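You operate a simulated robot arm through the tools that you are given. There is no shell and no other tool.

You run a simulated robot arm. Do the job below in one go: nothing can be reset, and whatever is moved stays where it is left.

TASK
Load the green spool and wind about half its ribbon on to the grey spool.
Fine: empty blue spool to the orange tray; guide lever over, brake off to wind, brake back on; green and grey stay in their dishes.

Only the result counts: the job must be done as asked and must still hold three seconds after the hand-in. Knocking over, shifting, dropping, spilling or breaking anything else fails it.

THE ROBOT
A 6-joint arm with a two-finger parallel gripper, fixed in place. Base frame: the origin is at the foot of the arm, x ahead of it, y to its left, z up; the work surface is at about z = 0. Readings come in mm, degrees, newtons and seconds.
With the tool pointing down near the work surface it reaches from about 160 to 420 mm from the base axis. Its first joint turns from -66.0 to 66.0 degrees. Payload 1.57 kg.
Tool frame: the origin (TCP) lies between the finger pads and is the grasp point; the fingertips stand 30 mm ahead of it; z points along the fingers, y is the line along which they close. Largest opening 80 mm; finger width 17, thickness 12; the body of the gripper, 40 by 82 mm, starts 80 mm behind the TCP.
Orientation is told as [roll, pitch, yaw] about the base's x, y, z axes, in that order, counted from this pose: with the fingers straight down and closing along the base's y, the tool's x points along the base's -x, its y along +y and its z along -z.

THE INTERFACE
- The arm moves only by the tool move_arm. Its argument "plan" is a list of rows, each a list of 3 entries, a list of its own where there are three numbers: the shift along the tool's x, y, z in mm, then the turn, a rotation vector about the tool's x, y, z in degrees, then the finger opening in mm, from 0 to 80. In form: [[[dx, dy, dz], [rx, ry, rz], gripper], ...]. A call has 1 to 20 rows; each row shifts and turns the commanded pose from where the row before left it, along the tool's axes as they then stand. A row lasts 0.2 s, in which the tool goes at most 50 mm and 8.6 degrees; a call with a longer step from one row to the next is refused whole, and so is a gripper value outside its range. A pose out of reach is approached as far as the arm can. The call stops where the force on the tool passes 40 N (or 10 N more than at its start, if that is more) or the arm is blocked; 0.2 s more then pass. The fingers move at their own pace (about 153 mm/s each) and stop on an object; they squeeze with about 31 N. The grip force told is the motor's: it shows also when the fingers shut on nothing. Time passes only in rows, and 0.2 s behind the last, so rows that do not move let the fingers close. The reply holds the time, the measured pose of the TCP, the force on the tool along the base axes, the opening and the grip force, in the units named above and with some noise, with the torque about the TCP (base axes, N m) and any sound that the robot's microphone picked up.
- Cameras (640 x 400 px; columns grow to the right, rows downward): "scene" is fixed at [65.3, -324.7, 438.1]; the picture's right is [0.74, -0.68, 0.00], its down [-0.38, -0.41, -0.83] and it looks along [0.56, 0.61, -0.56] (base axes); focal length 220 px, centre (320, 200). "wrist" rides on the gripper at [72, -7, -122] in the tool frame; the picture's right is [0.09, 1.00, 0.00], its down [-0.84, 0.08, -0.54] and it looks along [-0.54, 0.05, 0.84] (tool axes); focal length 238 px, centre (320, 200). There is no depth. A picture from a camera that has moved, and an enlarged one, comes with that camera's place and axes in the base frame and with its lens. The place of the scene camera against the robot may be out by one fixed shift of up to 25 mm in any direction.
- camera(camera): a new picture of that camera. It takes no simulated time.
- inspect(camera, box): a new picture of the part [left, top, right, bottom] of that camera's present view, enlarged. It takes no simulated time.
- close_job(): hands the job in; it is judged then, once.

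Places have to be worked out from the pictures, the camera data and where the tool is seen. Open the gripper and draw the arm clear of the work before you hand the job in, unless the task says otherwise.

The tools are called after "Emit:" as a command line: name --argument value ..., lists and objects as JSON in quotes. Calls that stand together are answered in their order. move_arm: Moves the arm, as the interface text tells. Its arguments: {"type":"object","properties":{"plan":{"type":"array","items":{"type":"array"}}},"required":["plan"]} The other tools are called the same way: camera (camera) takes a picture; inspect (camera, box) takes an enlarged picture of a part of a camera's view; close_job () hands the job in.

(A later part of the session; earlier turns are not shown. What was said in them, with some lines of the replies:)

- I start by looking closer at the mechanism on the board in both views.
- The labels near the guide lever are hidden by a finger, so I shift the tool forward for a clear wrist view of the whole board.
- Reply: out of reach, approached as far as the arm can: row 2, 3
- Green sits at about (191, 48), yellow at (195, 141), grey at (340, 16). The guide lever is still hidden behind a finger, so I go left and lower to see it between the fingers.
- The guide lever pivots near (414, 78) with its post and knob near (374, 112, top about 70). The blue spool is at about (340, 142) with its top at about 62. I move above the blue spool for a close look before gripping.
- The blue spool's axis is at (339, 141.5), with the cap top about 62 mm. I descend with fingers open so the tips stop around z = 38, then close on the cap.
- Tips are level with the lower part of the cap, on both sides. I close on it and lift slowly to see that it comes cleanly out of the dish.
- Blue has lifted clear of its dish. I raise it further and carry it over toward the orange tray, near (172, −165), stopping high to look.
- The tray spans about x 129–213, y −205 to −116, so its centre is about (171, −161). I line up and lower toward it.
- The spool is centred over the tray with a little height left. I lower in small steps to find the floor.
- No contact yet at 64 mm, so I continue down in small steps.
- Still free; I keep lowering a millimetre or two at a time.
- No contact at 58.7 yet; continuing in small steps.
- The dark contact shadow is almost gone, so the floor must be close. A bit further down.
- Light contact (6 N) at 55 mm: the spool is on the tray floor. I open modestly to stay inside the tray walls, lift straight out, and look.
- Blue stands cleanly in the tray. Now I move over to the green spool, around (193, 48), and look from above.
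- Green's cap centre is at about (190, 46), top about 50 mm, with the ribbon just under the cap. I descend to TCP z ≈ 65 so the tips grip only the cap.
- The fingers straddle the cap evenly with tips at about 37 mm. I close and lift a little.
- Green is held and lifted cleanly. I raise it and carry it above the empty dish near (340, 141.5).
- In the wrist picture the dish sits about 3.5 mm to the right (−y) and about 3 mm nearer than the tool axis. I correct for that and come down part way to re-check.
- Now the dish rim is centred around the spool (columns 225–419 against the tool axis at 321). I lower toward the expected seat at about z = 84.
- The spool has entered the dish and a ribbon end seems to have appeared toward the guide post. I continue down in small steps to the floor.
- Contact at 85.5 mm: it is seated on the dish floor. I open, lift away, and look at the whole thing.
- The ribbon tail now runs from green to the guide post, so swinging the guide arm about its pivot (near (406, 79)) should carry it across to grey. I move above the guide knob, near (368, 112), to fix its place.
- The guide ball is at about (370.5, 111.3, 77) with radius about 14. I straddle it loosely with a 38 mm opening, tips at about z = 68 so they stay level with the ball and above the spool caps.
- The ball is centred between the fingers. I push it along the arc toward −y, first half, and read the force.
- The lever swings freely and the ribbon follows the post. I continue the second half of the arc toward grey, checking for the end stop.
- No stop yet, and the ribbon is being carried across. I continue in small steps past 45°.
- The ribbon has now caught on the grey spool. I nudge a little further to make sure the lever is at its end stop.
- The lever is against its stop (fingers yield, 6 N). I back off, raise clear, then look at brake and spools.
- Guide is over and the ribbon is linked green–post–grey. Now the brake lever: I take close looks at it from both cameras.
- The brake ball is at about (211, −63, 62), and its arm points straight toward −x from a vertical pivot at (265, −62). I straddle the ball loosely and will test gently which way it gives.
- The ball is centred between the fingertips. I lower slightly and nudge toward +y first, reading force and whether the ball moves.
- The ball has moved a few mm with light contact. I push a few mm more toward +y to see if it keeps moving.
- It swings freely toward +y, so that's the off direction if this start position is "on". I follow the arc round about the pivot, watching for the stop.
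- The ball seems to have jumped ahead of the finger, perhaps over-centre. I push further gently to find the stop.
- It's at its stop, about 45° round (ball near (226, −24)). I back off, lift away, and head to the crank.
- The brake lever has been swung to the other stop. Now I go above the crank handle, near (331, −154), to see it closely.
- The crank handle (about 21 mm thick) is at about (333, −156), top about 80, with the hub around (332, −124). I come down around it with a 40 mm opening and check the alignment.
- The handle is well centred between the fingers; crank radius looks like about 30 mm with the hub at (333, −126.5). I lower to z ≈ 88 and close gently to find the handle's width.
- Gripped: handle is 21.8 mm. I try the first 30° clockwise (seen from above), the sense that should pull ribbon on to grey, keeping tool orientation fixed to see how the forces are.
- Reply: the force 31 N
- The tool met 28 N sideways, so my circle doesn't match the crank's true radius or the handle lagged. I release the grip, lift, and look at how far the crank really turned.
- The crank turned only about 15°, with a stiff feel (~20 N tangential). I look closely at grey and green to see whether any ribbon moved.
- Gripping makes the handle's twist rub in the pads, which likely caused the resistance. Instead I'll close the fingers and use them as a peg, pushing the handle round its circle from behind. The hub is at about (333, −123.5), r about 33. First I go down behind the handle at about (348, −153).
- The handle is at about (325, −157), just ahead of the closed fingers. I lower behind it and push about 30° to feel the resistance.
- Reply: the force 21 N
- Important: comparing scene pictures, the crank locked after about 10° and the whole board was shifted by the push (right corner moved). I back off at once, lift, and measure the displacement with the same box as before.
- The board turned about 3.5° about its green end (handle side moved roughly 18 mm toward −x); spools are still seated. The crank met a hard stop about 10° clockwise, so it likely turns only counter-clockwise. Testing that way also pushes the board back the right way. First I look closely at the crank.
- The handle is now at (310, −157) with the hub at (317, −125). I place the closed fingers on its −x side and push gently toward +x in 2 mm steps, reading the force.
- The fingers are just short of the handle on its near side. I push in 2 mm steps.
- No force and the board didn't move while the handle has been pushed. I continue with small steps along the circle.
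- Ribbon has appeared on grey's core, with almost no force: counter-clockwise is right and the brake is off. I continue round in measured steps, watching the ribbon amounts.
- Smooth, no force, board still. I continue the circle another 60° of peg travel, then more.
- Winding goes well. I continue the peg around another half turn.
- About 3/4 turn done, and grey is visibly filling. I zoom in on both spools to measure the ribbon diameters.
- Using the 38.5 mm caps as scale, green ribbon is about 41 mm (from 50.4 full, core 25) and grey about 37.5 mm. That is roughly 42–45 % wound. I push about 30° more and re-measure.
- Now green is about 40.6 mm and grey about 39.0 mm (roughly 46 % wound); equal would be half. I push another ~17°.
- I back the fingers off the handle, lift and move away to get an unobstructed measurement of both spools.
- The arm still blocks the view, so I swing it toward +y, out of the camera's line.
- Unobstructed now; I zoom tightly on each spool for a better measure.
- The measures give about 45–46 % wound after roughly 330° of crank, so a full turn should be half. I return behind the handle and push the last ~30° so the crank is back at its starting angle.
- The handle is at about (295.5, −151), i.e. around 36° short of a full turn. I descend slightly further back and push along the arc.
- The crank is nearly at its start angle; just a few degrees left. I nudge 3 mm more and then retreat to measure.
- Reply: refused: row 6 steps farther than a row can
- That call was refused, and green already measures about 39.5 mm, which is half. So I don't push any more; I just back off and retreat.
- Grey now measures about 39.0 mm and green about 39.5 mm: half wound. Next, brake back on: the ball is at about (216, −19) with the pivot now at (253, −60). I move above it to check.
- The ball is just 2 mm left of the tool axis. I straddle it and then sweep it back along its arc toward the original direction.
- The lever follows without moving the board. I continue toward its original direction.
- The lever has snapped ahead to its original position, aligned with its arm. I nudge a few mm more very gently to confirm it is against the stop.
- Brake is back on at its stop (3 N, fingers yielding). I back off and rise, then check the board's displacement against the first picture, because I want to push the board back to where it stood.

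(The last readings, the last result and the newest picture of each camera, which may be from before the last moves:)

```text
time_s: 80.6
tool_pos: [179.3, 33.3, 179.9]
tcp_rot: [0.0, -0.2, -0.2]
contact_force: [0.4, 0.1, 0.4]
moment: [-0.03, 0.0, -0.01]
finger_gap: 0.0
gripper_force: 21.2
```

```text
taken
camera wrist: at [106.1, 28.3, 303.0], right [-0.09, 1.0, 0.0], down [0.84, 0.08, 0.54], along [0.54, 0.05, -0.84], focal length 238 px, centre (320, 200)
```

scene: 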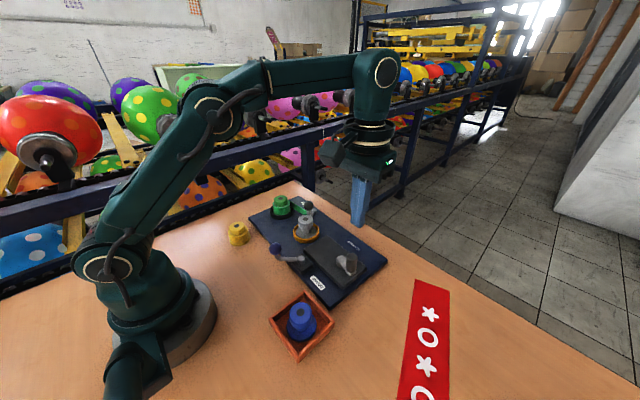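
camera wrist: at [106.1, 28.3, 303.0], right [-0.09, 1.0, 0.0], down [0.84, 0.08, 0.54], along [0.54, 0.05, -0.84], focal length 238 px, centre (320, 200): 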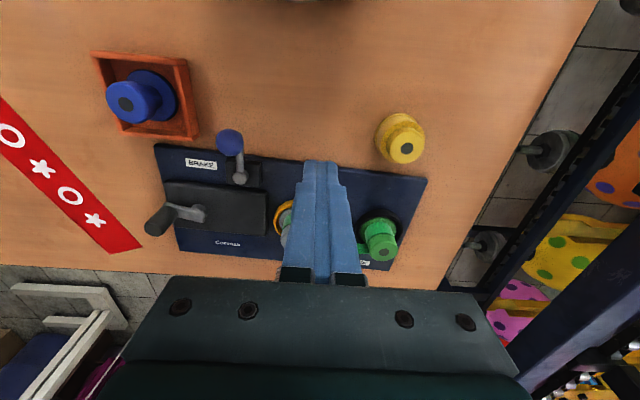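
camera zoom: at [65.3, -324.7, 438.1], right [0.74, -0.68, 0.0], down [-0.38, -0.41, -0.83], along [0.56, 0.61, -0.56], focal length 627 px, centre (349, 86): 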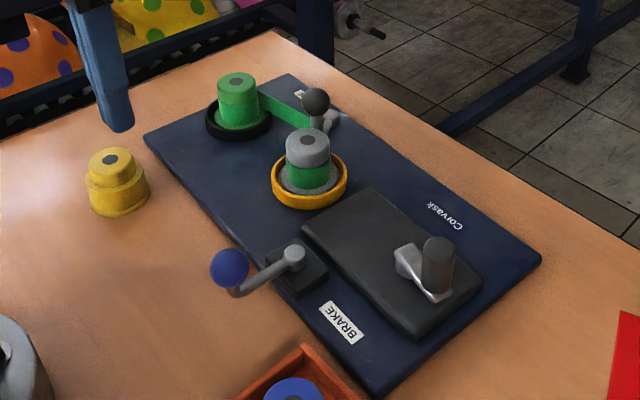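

Everything on the board keeps its place relative to it; only the board is turned by about 2.6°, its crank end about 18 mm too near. I'll push that end back via the dark gearbox's near face at (270, −148), with closed fingers low. First I approach above.

Emit:
move_arm --plan '[[[-10, -40, 0], [0, 0, 0], 0], [[-10, -40, 0], [0, 0, 0], 0], [[-15, -40, 0], [0, 0, 0], 0], [[-18, -40, 0], [0, 0, 0], 0], [[-18, -21, 0], [0, 0, 0], 0], [[0, 0, 40], [0, 0, 0], 0], [[0, 0, 30], [0, 0, 0], 0], [[0, 0, 0], [0, 0, 0], 0]]'

Emit:
inspect --camera "wrist" --box '[220, 60, 420, 220]'

Emit:
inspect --camera "scene" --box '[290, 210, 390, 310]'

```text
time_s: 82.4
tool_pos: [248.4, -148.5, 111.8]
tcp_rot: [0.0, -0.2, 0.0]
contact_force: [0.5, 0.0, 0.2]
moment: [0.04, 0.04, 0.02]
finger_gap: 0.0
gripper_force: 21.0
```

```text
2.50 times, centred on (320, 140) of wrist
camera zoom: at [176.3, -153.5, 233.2], right [-0.09, 1.0, 0.0], down [0.84, 0.08, 0.54], along [0.54, 0.05, -0.84], focal length 596 px, centre (320, 350)
```

zoom: 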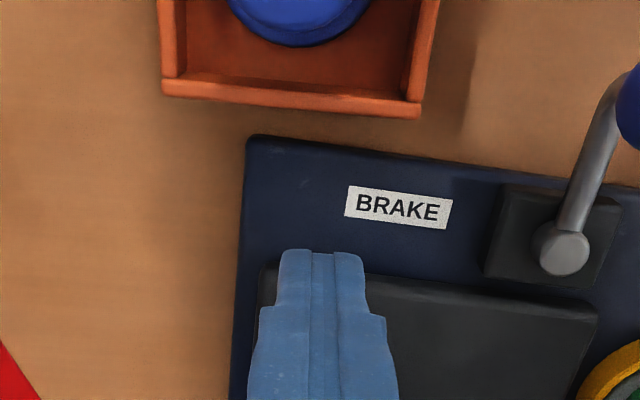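

```text
4.00 times, centred on (340, 260) of scene
camera zoom: at [65.3, -324.7, 438.1], right [0.74, -0.68, 0.0], down [-0.38, -0.41, -0.83], along [0.56, 0.61, -0.56], focal length 878 px, centre (240, -40)
```

zoom: 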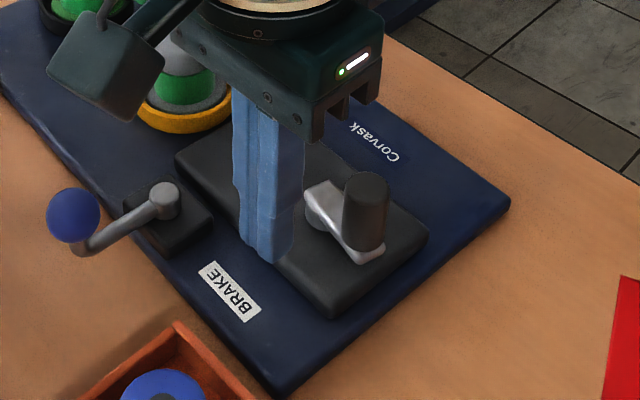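

The gap to the gearbox face is about 13 mm. I lower carefully until the fingertips feel the board's top, to know the heights.

Emit:
move_arm --plan '[[[0, 0, 30], [0, 0, 0], 0], [[0, 0, 25], [0, 0, 0], 0], [[0, 0, 6], [0, 0, 0], 0], [[0, 0, 2], [0, 0, 0], 0], [[0, 0, 0], [0, 0, 0], 0]]'

Emit:
inspect --camera "scene" --box '[290, 220, 370, 300]'

```text
time_s: 83.6
tool_pos: [249.6, -147.2, 49.1]
tcp_rot: [-0.1, -0.2, 0.0]
contact_force: [-0.2, 0.5, -0.5]
moment: [0.01, -0.01, 0.04]
finger_gap: 0.0
gripper_force: 21.3
```

```text
5.00 times, centred on (330, 260) of scene
camera zoom: at [65.3, -324.7, 438.1], right [0.74, -0.68, 0.0], down [-0.38, -0.41, -0.83], along [0.56, 0.61, -0.56], focal length 1098 px, centre (270, -100)
```

zoom: 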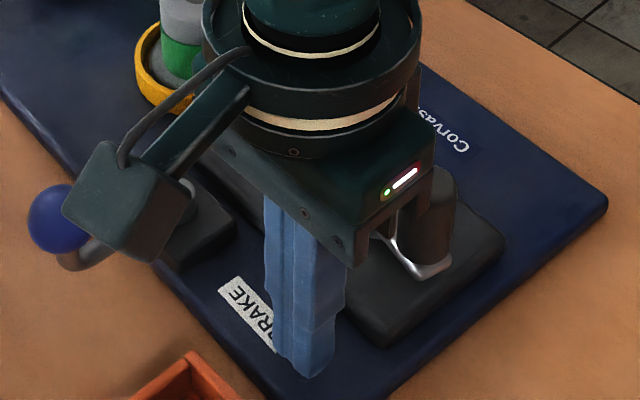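

Still free at tip height ~19 mm. I step down a little more to feel the board.

Emit:
move_arm --plan '[[[0, 0, 1.5], [0, 0, 0], 0], [[0, 0, 1], [0, 0, 0], 0], [[0, 0, 0], [0, 0, 0], 0]]'

Emit:
move_arm --plan '[[[0, 0, 1], [0, 0, 0], 0], [[0, 0, 0], [0, 0, 0], 0]]'

```text
time_s: 84.4
tool_pos: [250.5, -148.5, 45.8]
tcp_rot: [0.0, -0.1, -0.1]
contact_force: [0.2, -0.2, 0.7]
moment: [0.01, 0.0, -0.03]
finger_gap: 0.1
gripper_force: 21.4
```

```text
time_s: 85.0
tool_pos: [250.8, -148.7, 43.9]
tcp_rot: [0.0, -0.1, -0.1]
contact_force: [-1.4, 0.8, 0.2]
moment: [0.03, -0.07, 0.01]
finger_gap: 0.0
gripper_force: 21.8
```

Tips at about 14 mm are well below the gearbox top and still off the board. Now I approach the face and push slowly toward +x.

Emit:
move_arm --plan '[[[-3, 0, 0], [0, 0, 0], 0], [[-3, 0, 0], [0, 0, 0], 0], [[-2, 0, 0], [0, 0, 0], 0], [[-2, 0, 0], [0, 0, 0], 0], [[-1, 0, 0], [0, 0, 0], 0], [[0, 0, 0], [0, 0, 0], 0]]'

Emit:
move_arm --plan '[[[-1, 0, 0], [0, 0, 0], 0], [[-1, 0, 0], [0, 0, 0], 0], [[0, 0, 0], [0, 0, 0], 0]]'

Emit:
inspect --camera "wrist" --box '[220, 60, 420, 220]'

```text
time_s: 86.4
tool_pos: [260.7, -148.8, 44.4]
tcp_rot: [0.0, -0.1, -0.1]
contact_force: [-0.3, 0.3, 0.4]
moment: [0.0, -0.01, -0.01]
finger_gap: 0.1
gripper_force: 21.6
```

```text
time_s: 87.2
tool_pos: [263.4, -149.2, 44.4]
tcp_rot: [-0.1, -0.2, -0.1]
contact_force: [-0.4, 0.0, 0.1]
moment: [-0.01, 0.02, -0.02]
finger_gap: 0.0
gripper_force: 21.6
```

```text
2.50 times, centred on (320, 140) of wrist
camera zoom: at [190.7, -154.4, 165.9], right [-0.09, 1.0, 0.0], down [0.84, 0.08, 0.54], along [0.54, 0.05, -0.84], focal length 596 px, centre (320, 350)
```

zoom: 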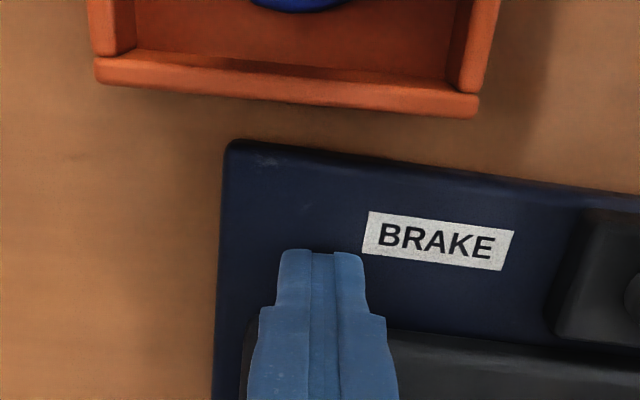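

Not touching yet. I continue in 1–2 mm steps until force shows.

Emit:
move_arm --plan '[[[-1.5, 0, 0], [0, 0, 0], 0], [[-1.5, 0, 0], [0, 0, 0], 0], [[0, 0, 0], [0, 0, 0], 0]]'

Emit:
move_arm --plan '[[[-1.5, 0, 0], [0, 0, 0], 0], [[-1.5, 0, 0], [0, 0, 0], 0], [[0, 0, 0], [0, 0, 0], 0]]'

Emit:
inspect --camera "scene" --box '[220, 170, 400, 310]'

```text
time_s: 88.0
tool_pos: [265.9, -148.2, 45.3]
tcp_rot: [-0.1, -0.1, -0.1]
contact_force: [0.3, -1.0, 0.4]
moment: [-0.01, 0.01, 0.04]
finger_gap: 0.0
gripper_force: 20.5
```

```text
time_s: 88.8
tool_pos: [268.9, -148.7, 43.9]
tcp_rot: [0.1, -0.1, -0.1]
contact_force: [-3.9, -0.5, 1.4]
moment: [0.01, 0.09, 0.0]
finger_gap: 0.0
gripper_force: 21.3
```

```text
2.86 times, centred on (310, 240) of scene
camera zoom: at [65.3, -324.7, 438.1], right [0.74, -0.68, 0.0], down [-0.38, -0.41, -0.83], along [0.56, 0.61, -0.56], focal length 627 px, centre (349, 86)
```

zoom: 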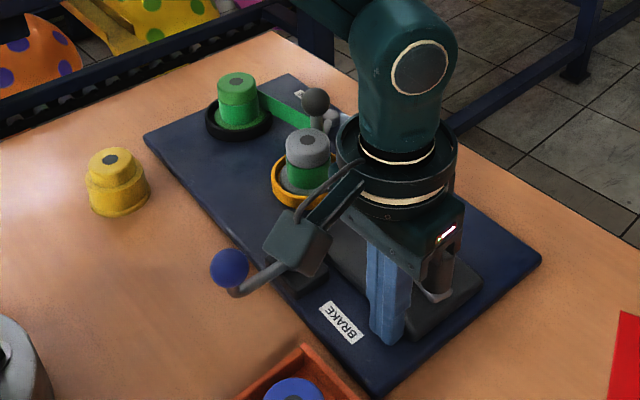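

Contact with the gearbox face (4 N) at x ≈ 268.7. The needed return there is about 17–18 mm; I push slowly and check part way.

Emit:
move_arm --plan '[[[-1.5, 0, 0], [0, 0, 0], 0], [[-1.5, 0, 0], [0, 0, 0], 0], [[-1.5, 0, 0], [0, 0, 0], 0], [[-1.5, 0, 0], [0, 0, 0], 0], [[-1.5, 0, 0], [0, 0, 0], 0], [[-1.5, 0, 0], [0, 0, 0], 0], [[0, 0, 0], [0, 0, 0], 0]]'

Emit:
inspect --camera "scene" --box '[220, 170, 400, 310]'

```text
time_s: 90.4
tool_pos: [278.1, -148.5, 43.3]
tcp_rot: [0.0, 0.1, 0.0]
contact_force: [-21.0, -6.4, -0.6]
moment: [-0.08, 0.47, -0.11]
finger_gap: 0.0
gripper_force: 21.5
```

```text
2.86 times, centred on (310, 240) of scene
camera zoom: at [65.3, -324.7, 438.1], right [0.74, -0.68, 0.0], down [-0.38, -0.41, -0.83], along [0.56, 0.61, -0.56], focal length 627 px, centre (349, 86)
```

zoom: 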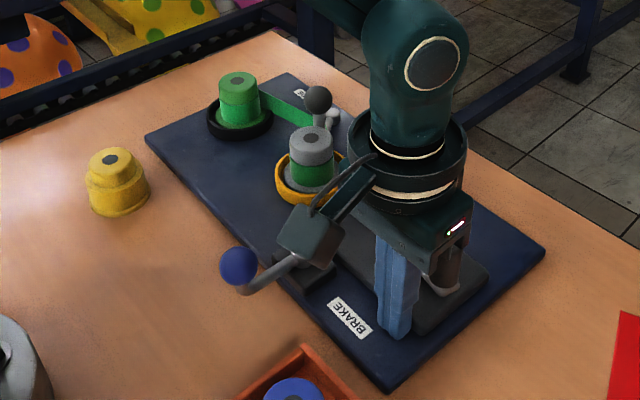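

The board is coming back well: right corner now (545, 249), target (548, 242). About 8 mm more.

Emit:
move_arm --plan '[[[-1.5, 0, 0], [0, 0, 0], 0], [[-1.5, 0, 0], [0, 0, 0], 0], [[-1.5, 0, 0], [0, 0, 0], 0], [[-1.5, 0, 0], [0, 0, 0], 0], [[0, 0, 0], [0, 0, 0], 0]]'

Emit:
inspect --camera "scene" --box '[220, 170, 400, 310]'

```text
time_s: 91.6
tool_pos: [284.4, -148.6, 43.8]
tcp_rot: [0.1, 0.1, -0.2]
contact_force: [-16.4, 2.3, -6.3]
moment: [0.05, 0.41, -0.01]
finger_gap: 0.2
gripper_force: 21.3
```

```text
2.86 times, centred on (310, 240) of scene
camera zoom: at [65.4, -324.7, 438.1], right [0.74, -0.68, 0.0], down [-0.38, -0.41, -0.83], along [0.56, 0.61, -0.56], focal length 627 px, centre (349, 86)
```

zoom: 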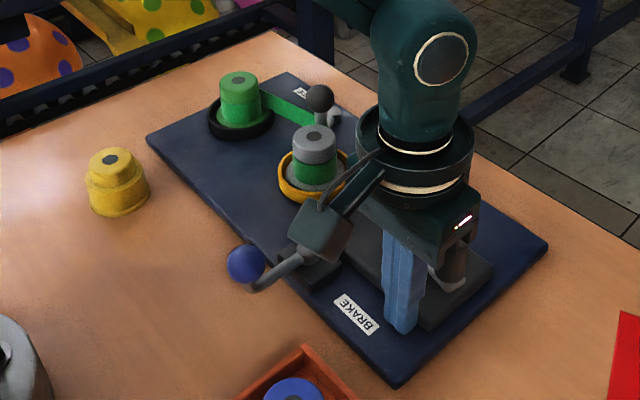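

Nearly restored: label at (356, 313) vs (358, 312), right corner (548, 243) vs (548, 242). I push 1.5 mm more, then back away and compare.

Emit:
move_arm --plan '[[[-1, 0, 0], [0, 0, 0], 0], [[-0.7, 0, 0], [0, 0, 0], 0], [[0, 0, 0], [0, 0, 0], 0], [[3, 0, 0], [0, 0, 0], 0], [[6, 0, 0], [0, 0, 0], 0], [[0, 0, -30], [0, 0, 0], 0], [[0, 0, -45], [0, 0, 0], 0], [[0, 0, -45], [0, 0, 0], 0], [[20, 35, 0], [0, 0, 0], 0], [[20, 40, 0], [0, 0, 0], 0], [[20, 40, 0], [0, 0, 0], 0], [[20, 40, 0], [0, 0, 0], 0], [[0, 40, 0], [0, 0, 0], 0], [[0, 0, 0], [0, 0, 0], 0]]'

Emit:
inspect --camera "scene" --box '[220, 170, 400, 310]'

Emit:
inspect --camera "scene" --box '[230, 170, 390, 290]'

```text
time_s: 94.6
tool_pos: [198.4, 49.8, 165.6]
tcp_rot: [-0.1, -0.3, -0.2]
contact_force: [0.1, -0.4, -0.1]
moment: [-0.01, -0.02, -0.01]
finger_gap: 0.3
gripper_force: 21.2
```

```text
2.86 times, centred on (310, 240) of scene
camera zoom: at [65.3, -324.7, 438.1], right [0.74, -0.68, 0.0], down [-0.38, -0.41, -0.83], along [0.56, 0.61, -0.56], focal length 627 px, centre (349, 86)
```

zoom: 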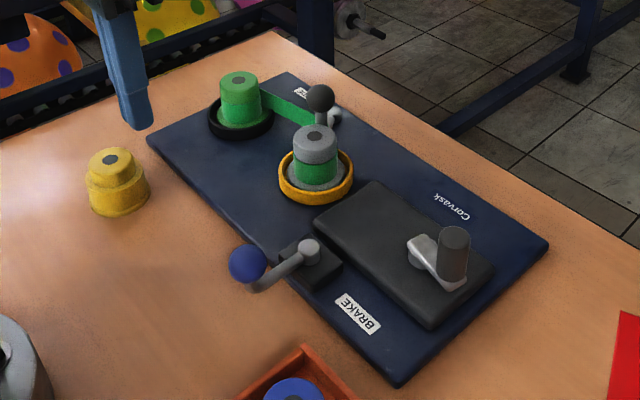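

```text
3.33 times, centred on (310, 230) of scene
camera zoom: at [65.3, -324.7, 438.1], right [0.74, -0.68, 0.0], down [-0.38, -0.41, -0.83], along [0.56, 0.61, -0.56], focal length 732 px, centre (353, 100)
```

zoom: 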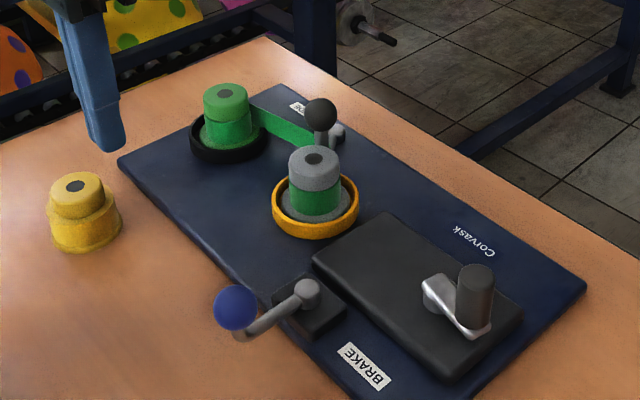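

The board is back within about 1 mm of its original place (all reference points match to 1–2 px), the brake lever is as at the start, and the guide is over. I check both spools closely once more.

Emit:
inspect --camera "scene" --box '[279, 188, 309, 218]'

Emit:
inspect --camera "scene" --box '[305, 210, 335, 240]'

Emit:
camera --camera "wrist"

Emit:
camera --camera "scene"

```text
13.33 times, centred on (294, 203) of scene
camera zoom: at [65.3, -324.7, 438.1], right [0.74, -0.68, 0.0], down [-0.38, -0.41, -0.83], along [0.56, 0.61, -0.56], focal length 2927 px, centre (667, 160)
```

zoom: 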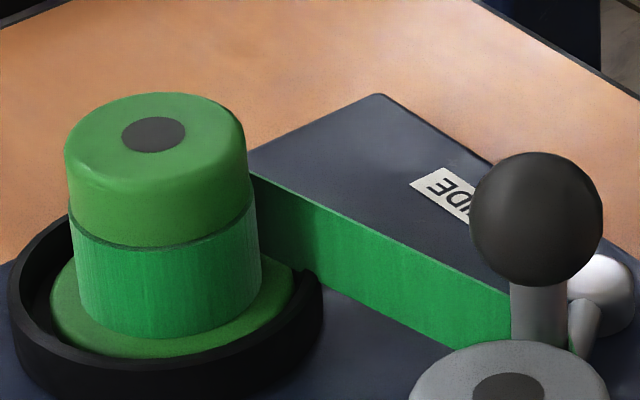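

```text
13.33 times, centred on (320, 225) of scene
camera zoom: at [65.3, -324.7, 438.1], right [0.74, -0.68, 0.0], down [-0.38, -0.41, -0.83], along [0.56, 0.61, -0.56], focal length 2927 px, centre (320, -133)
```

zoom: 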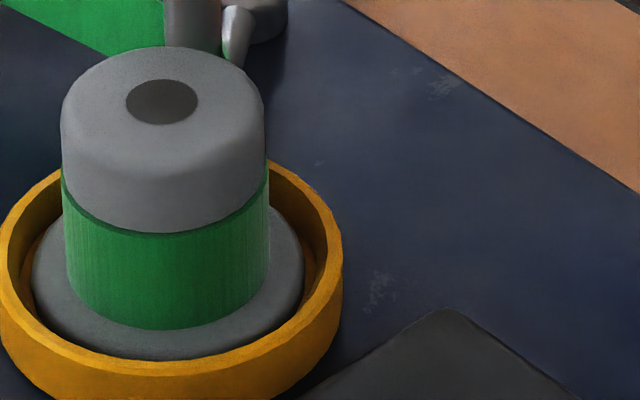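

```text
taken
camera wrist: at [125.3, 42.8, 286.3], right [-0.09, 1.0, 0.0], down [0.84, 0.08, 0.54], along [0.54, 0.05, -0.84], focal length 238 px, centre (320, 200)
```

wrist: 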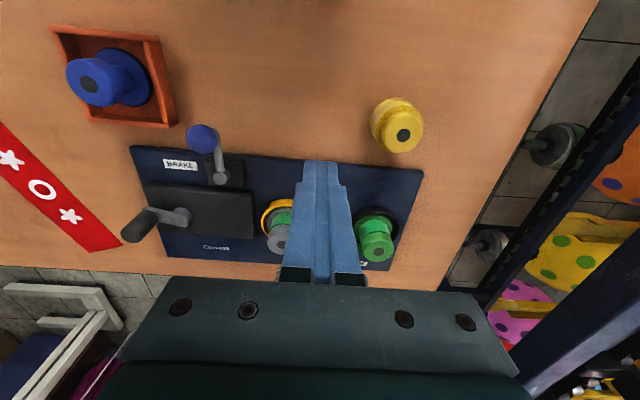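

```text
taken
```

scene: 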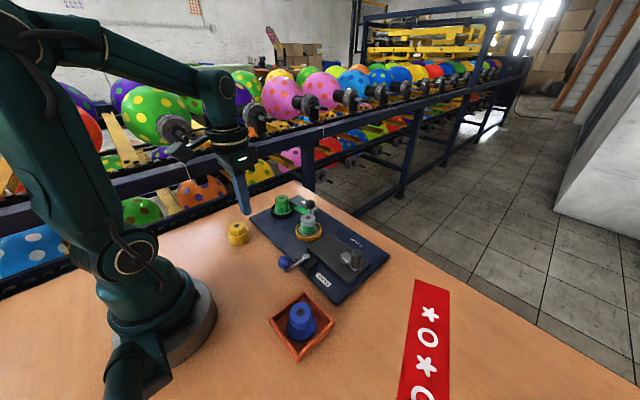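

Everything holds: green about 39.8 mm, grey about 39 mm (roughly half each), both seated in their dishes, blue in the tray, yellow untouched. I open the gripper and lift the arm clear.

Emit:
move_arm --plan '[[[0, 0, -30], [0, 0, 0], 40], [[0, 0, -40], [0, 0, 0], 80], [[0, 0, -30], [0, 0, 0], 80], [[0, 0, 0], [0, 0, 0], 80], [[0, 0, 0], [0, 0, 0], 80]]'

Emit:
inspect --camera "scene" --box '[220, 170, 400, 370]'

```text
time_s: 95.8
tool_pos: [198.0, 45.6, 265.1]
tcp_rot: [-0.1, -0.1, 0.0]
contact_force: [0.8, -0.2, 0.1]
moment: [-0.01, 0.0, 0.01]
finger_gap: 79.7
gripper_force: 0.0
```

```text
2.00 times, centred on (310, 270) of scene
camera zoom: at [65.3, -324.7, 438.1], right [0.74, -0.68, 0.0], down [-0.38, -0.41, -0.83], along [0.56, 0.61, -0.56], focal length 439 px, centre (340, 60)
```

zoom: 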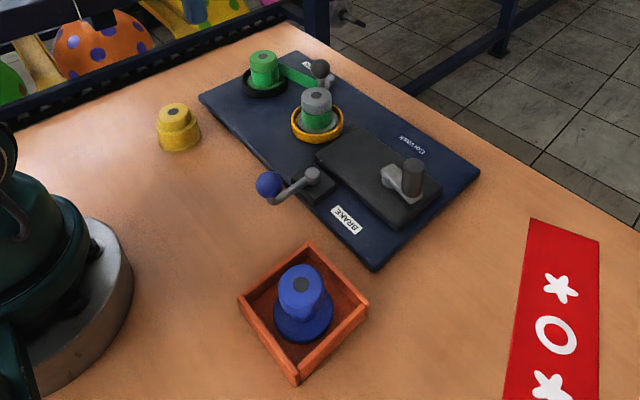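

The arm is clear, the gripper open, and all items are at rest as asked. I hand in the job.

Emit:
close_job

```text
The job is handed in.
```

The job is handed in. The green spool is loaded and about half its ribbon (roughly 48–49 %) is wound on to the grey spool. I judged that from the ribbon widths in the pictures, about 39.8 mm on green and 39 mm on grey.

- **Blue spool:** it stands in the orange tray.
- **Levers:** the guide lever is over at its stop. The brake went off for winding and is back on at its stop.
- **Spools:** green and grey are both in their dishes, and the yellow spool was not touched.

**Board shift:** I first turned the crank the wrong way. It hit a hard stop and the push turned the whole board by about 2.6°, moving the crank end roughly 18 mm. I pushed the board back by its gearbox face, and in the scene pictures its reference points now match the original to within about 3 px, roughly 1–2 mm. If the check counts that temporary shift, or any small offset left over, it could count against the job.
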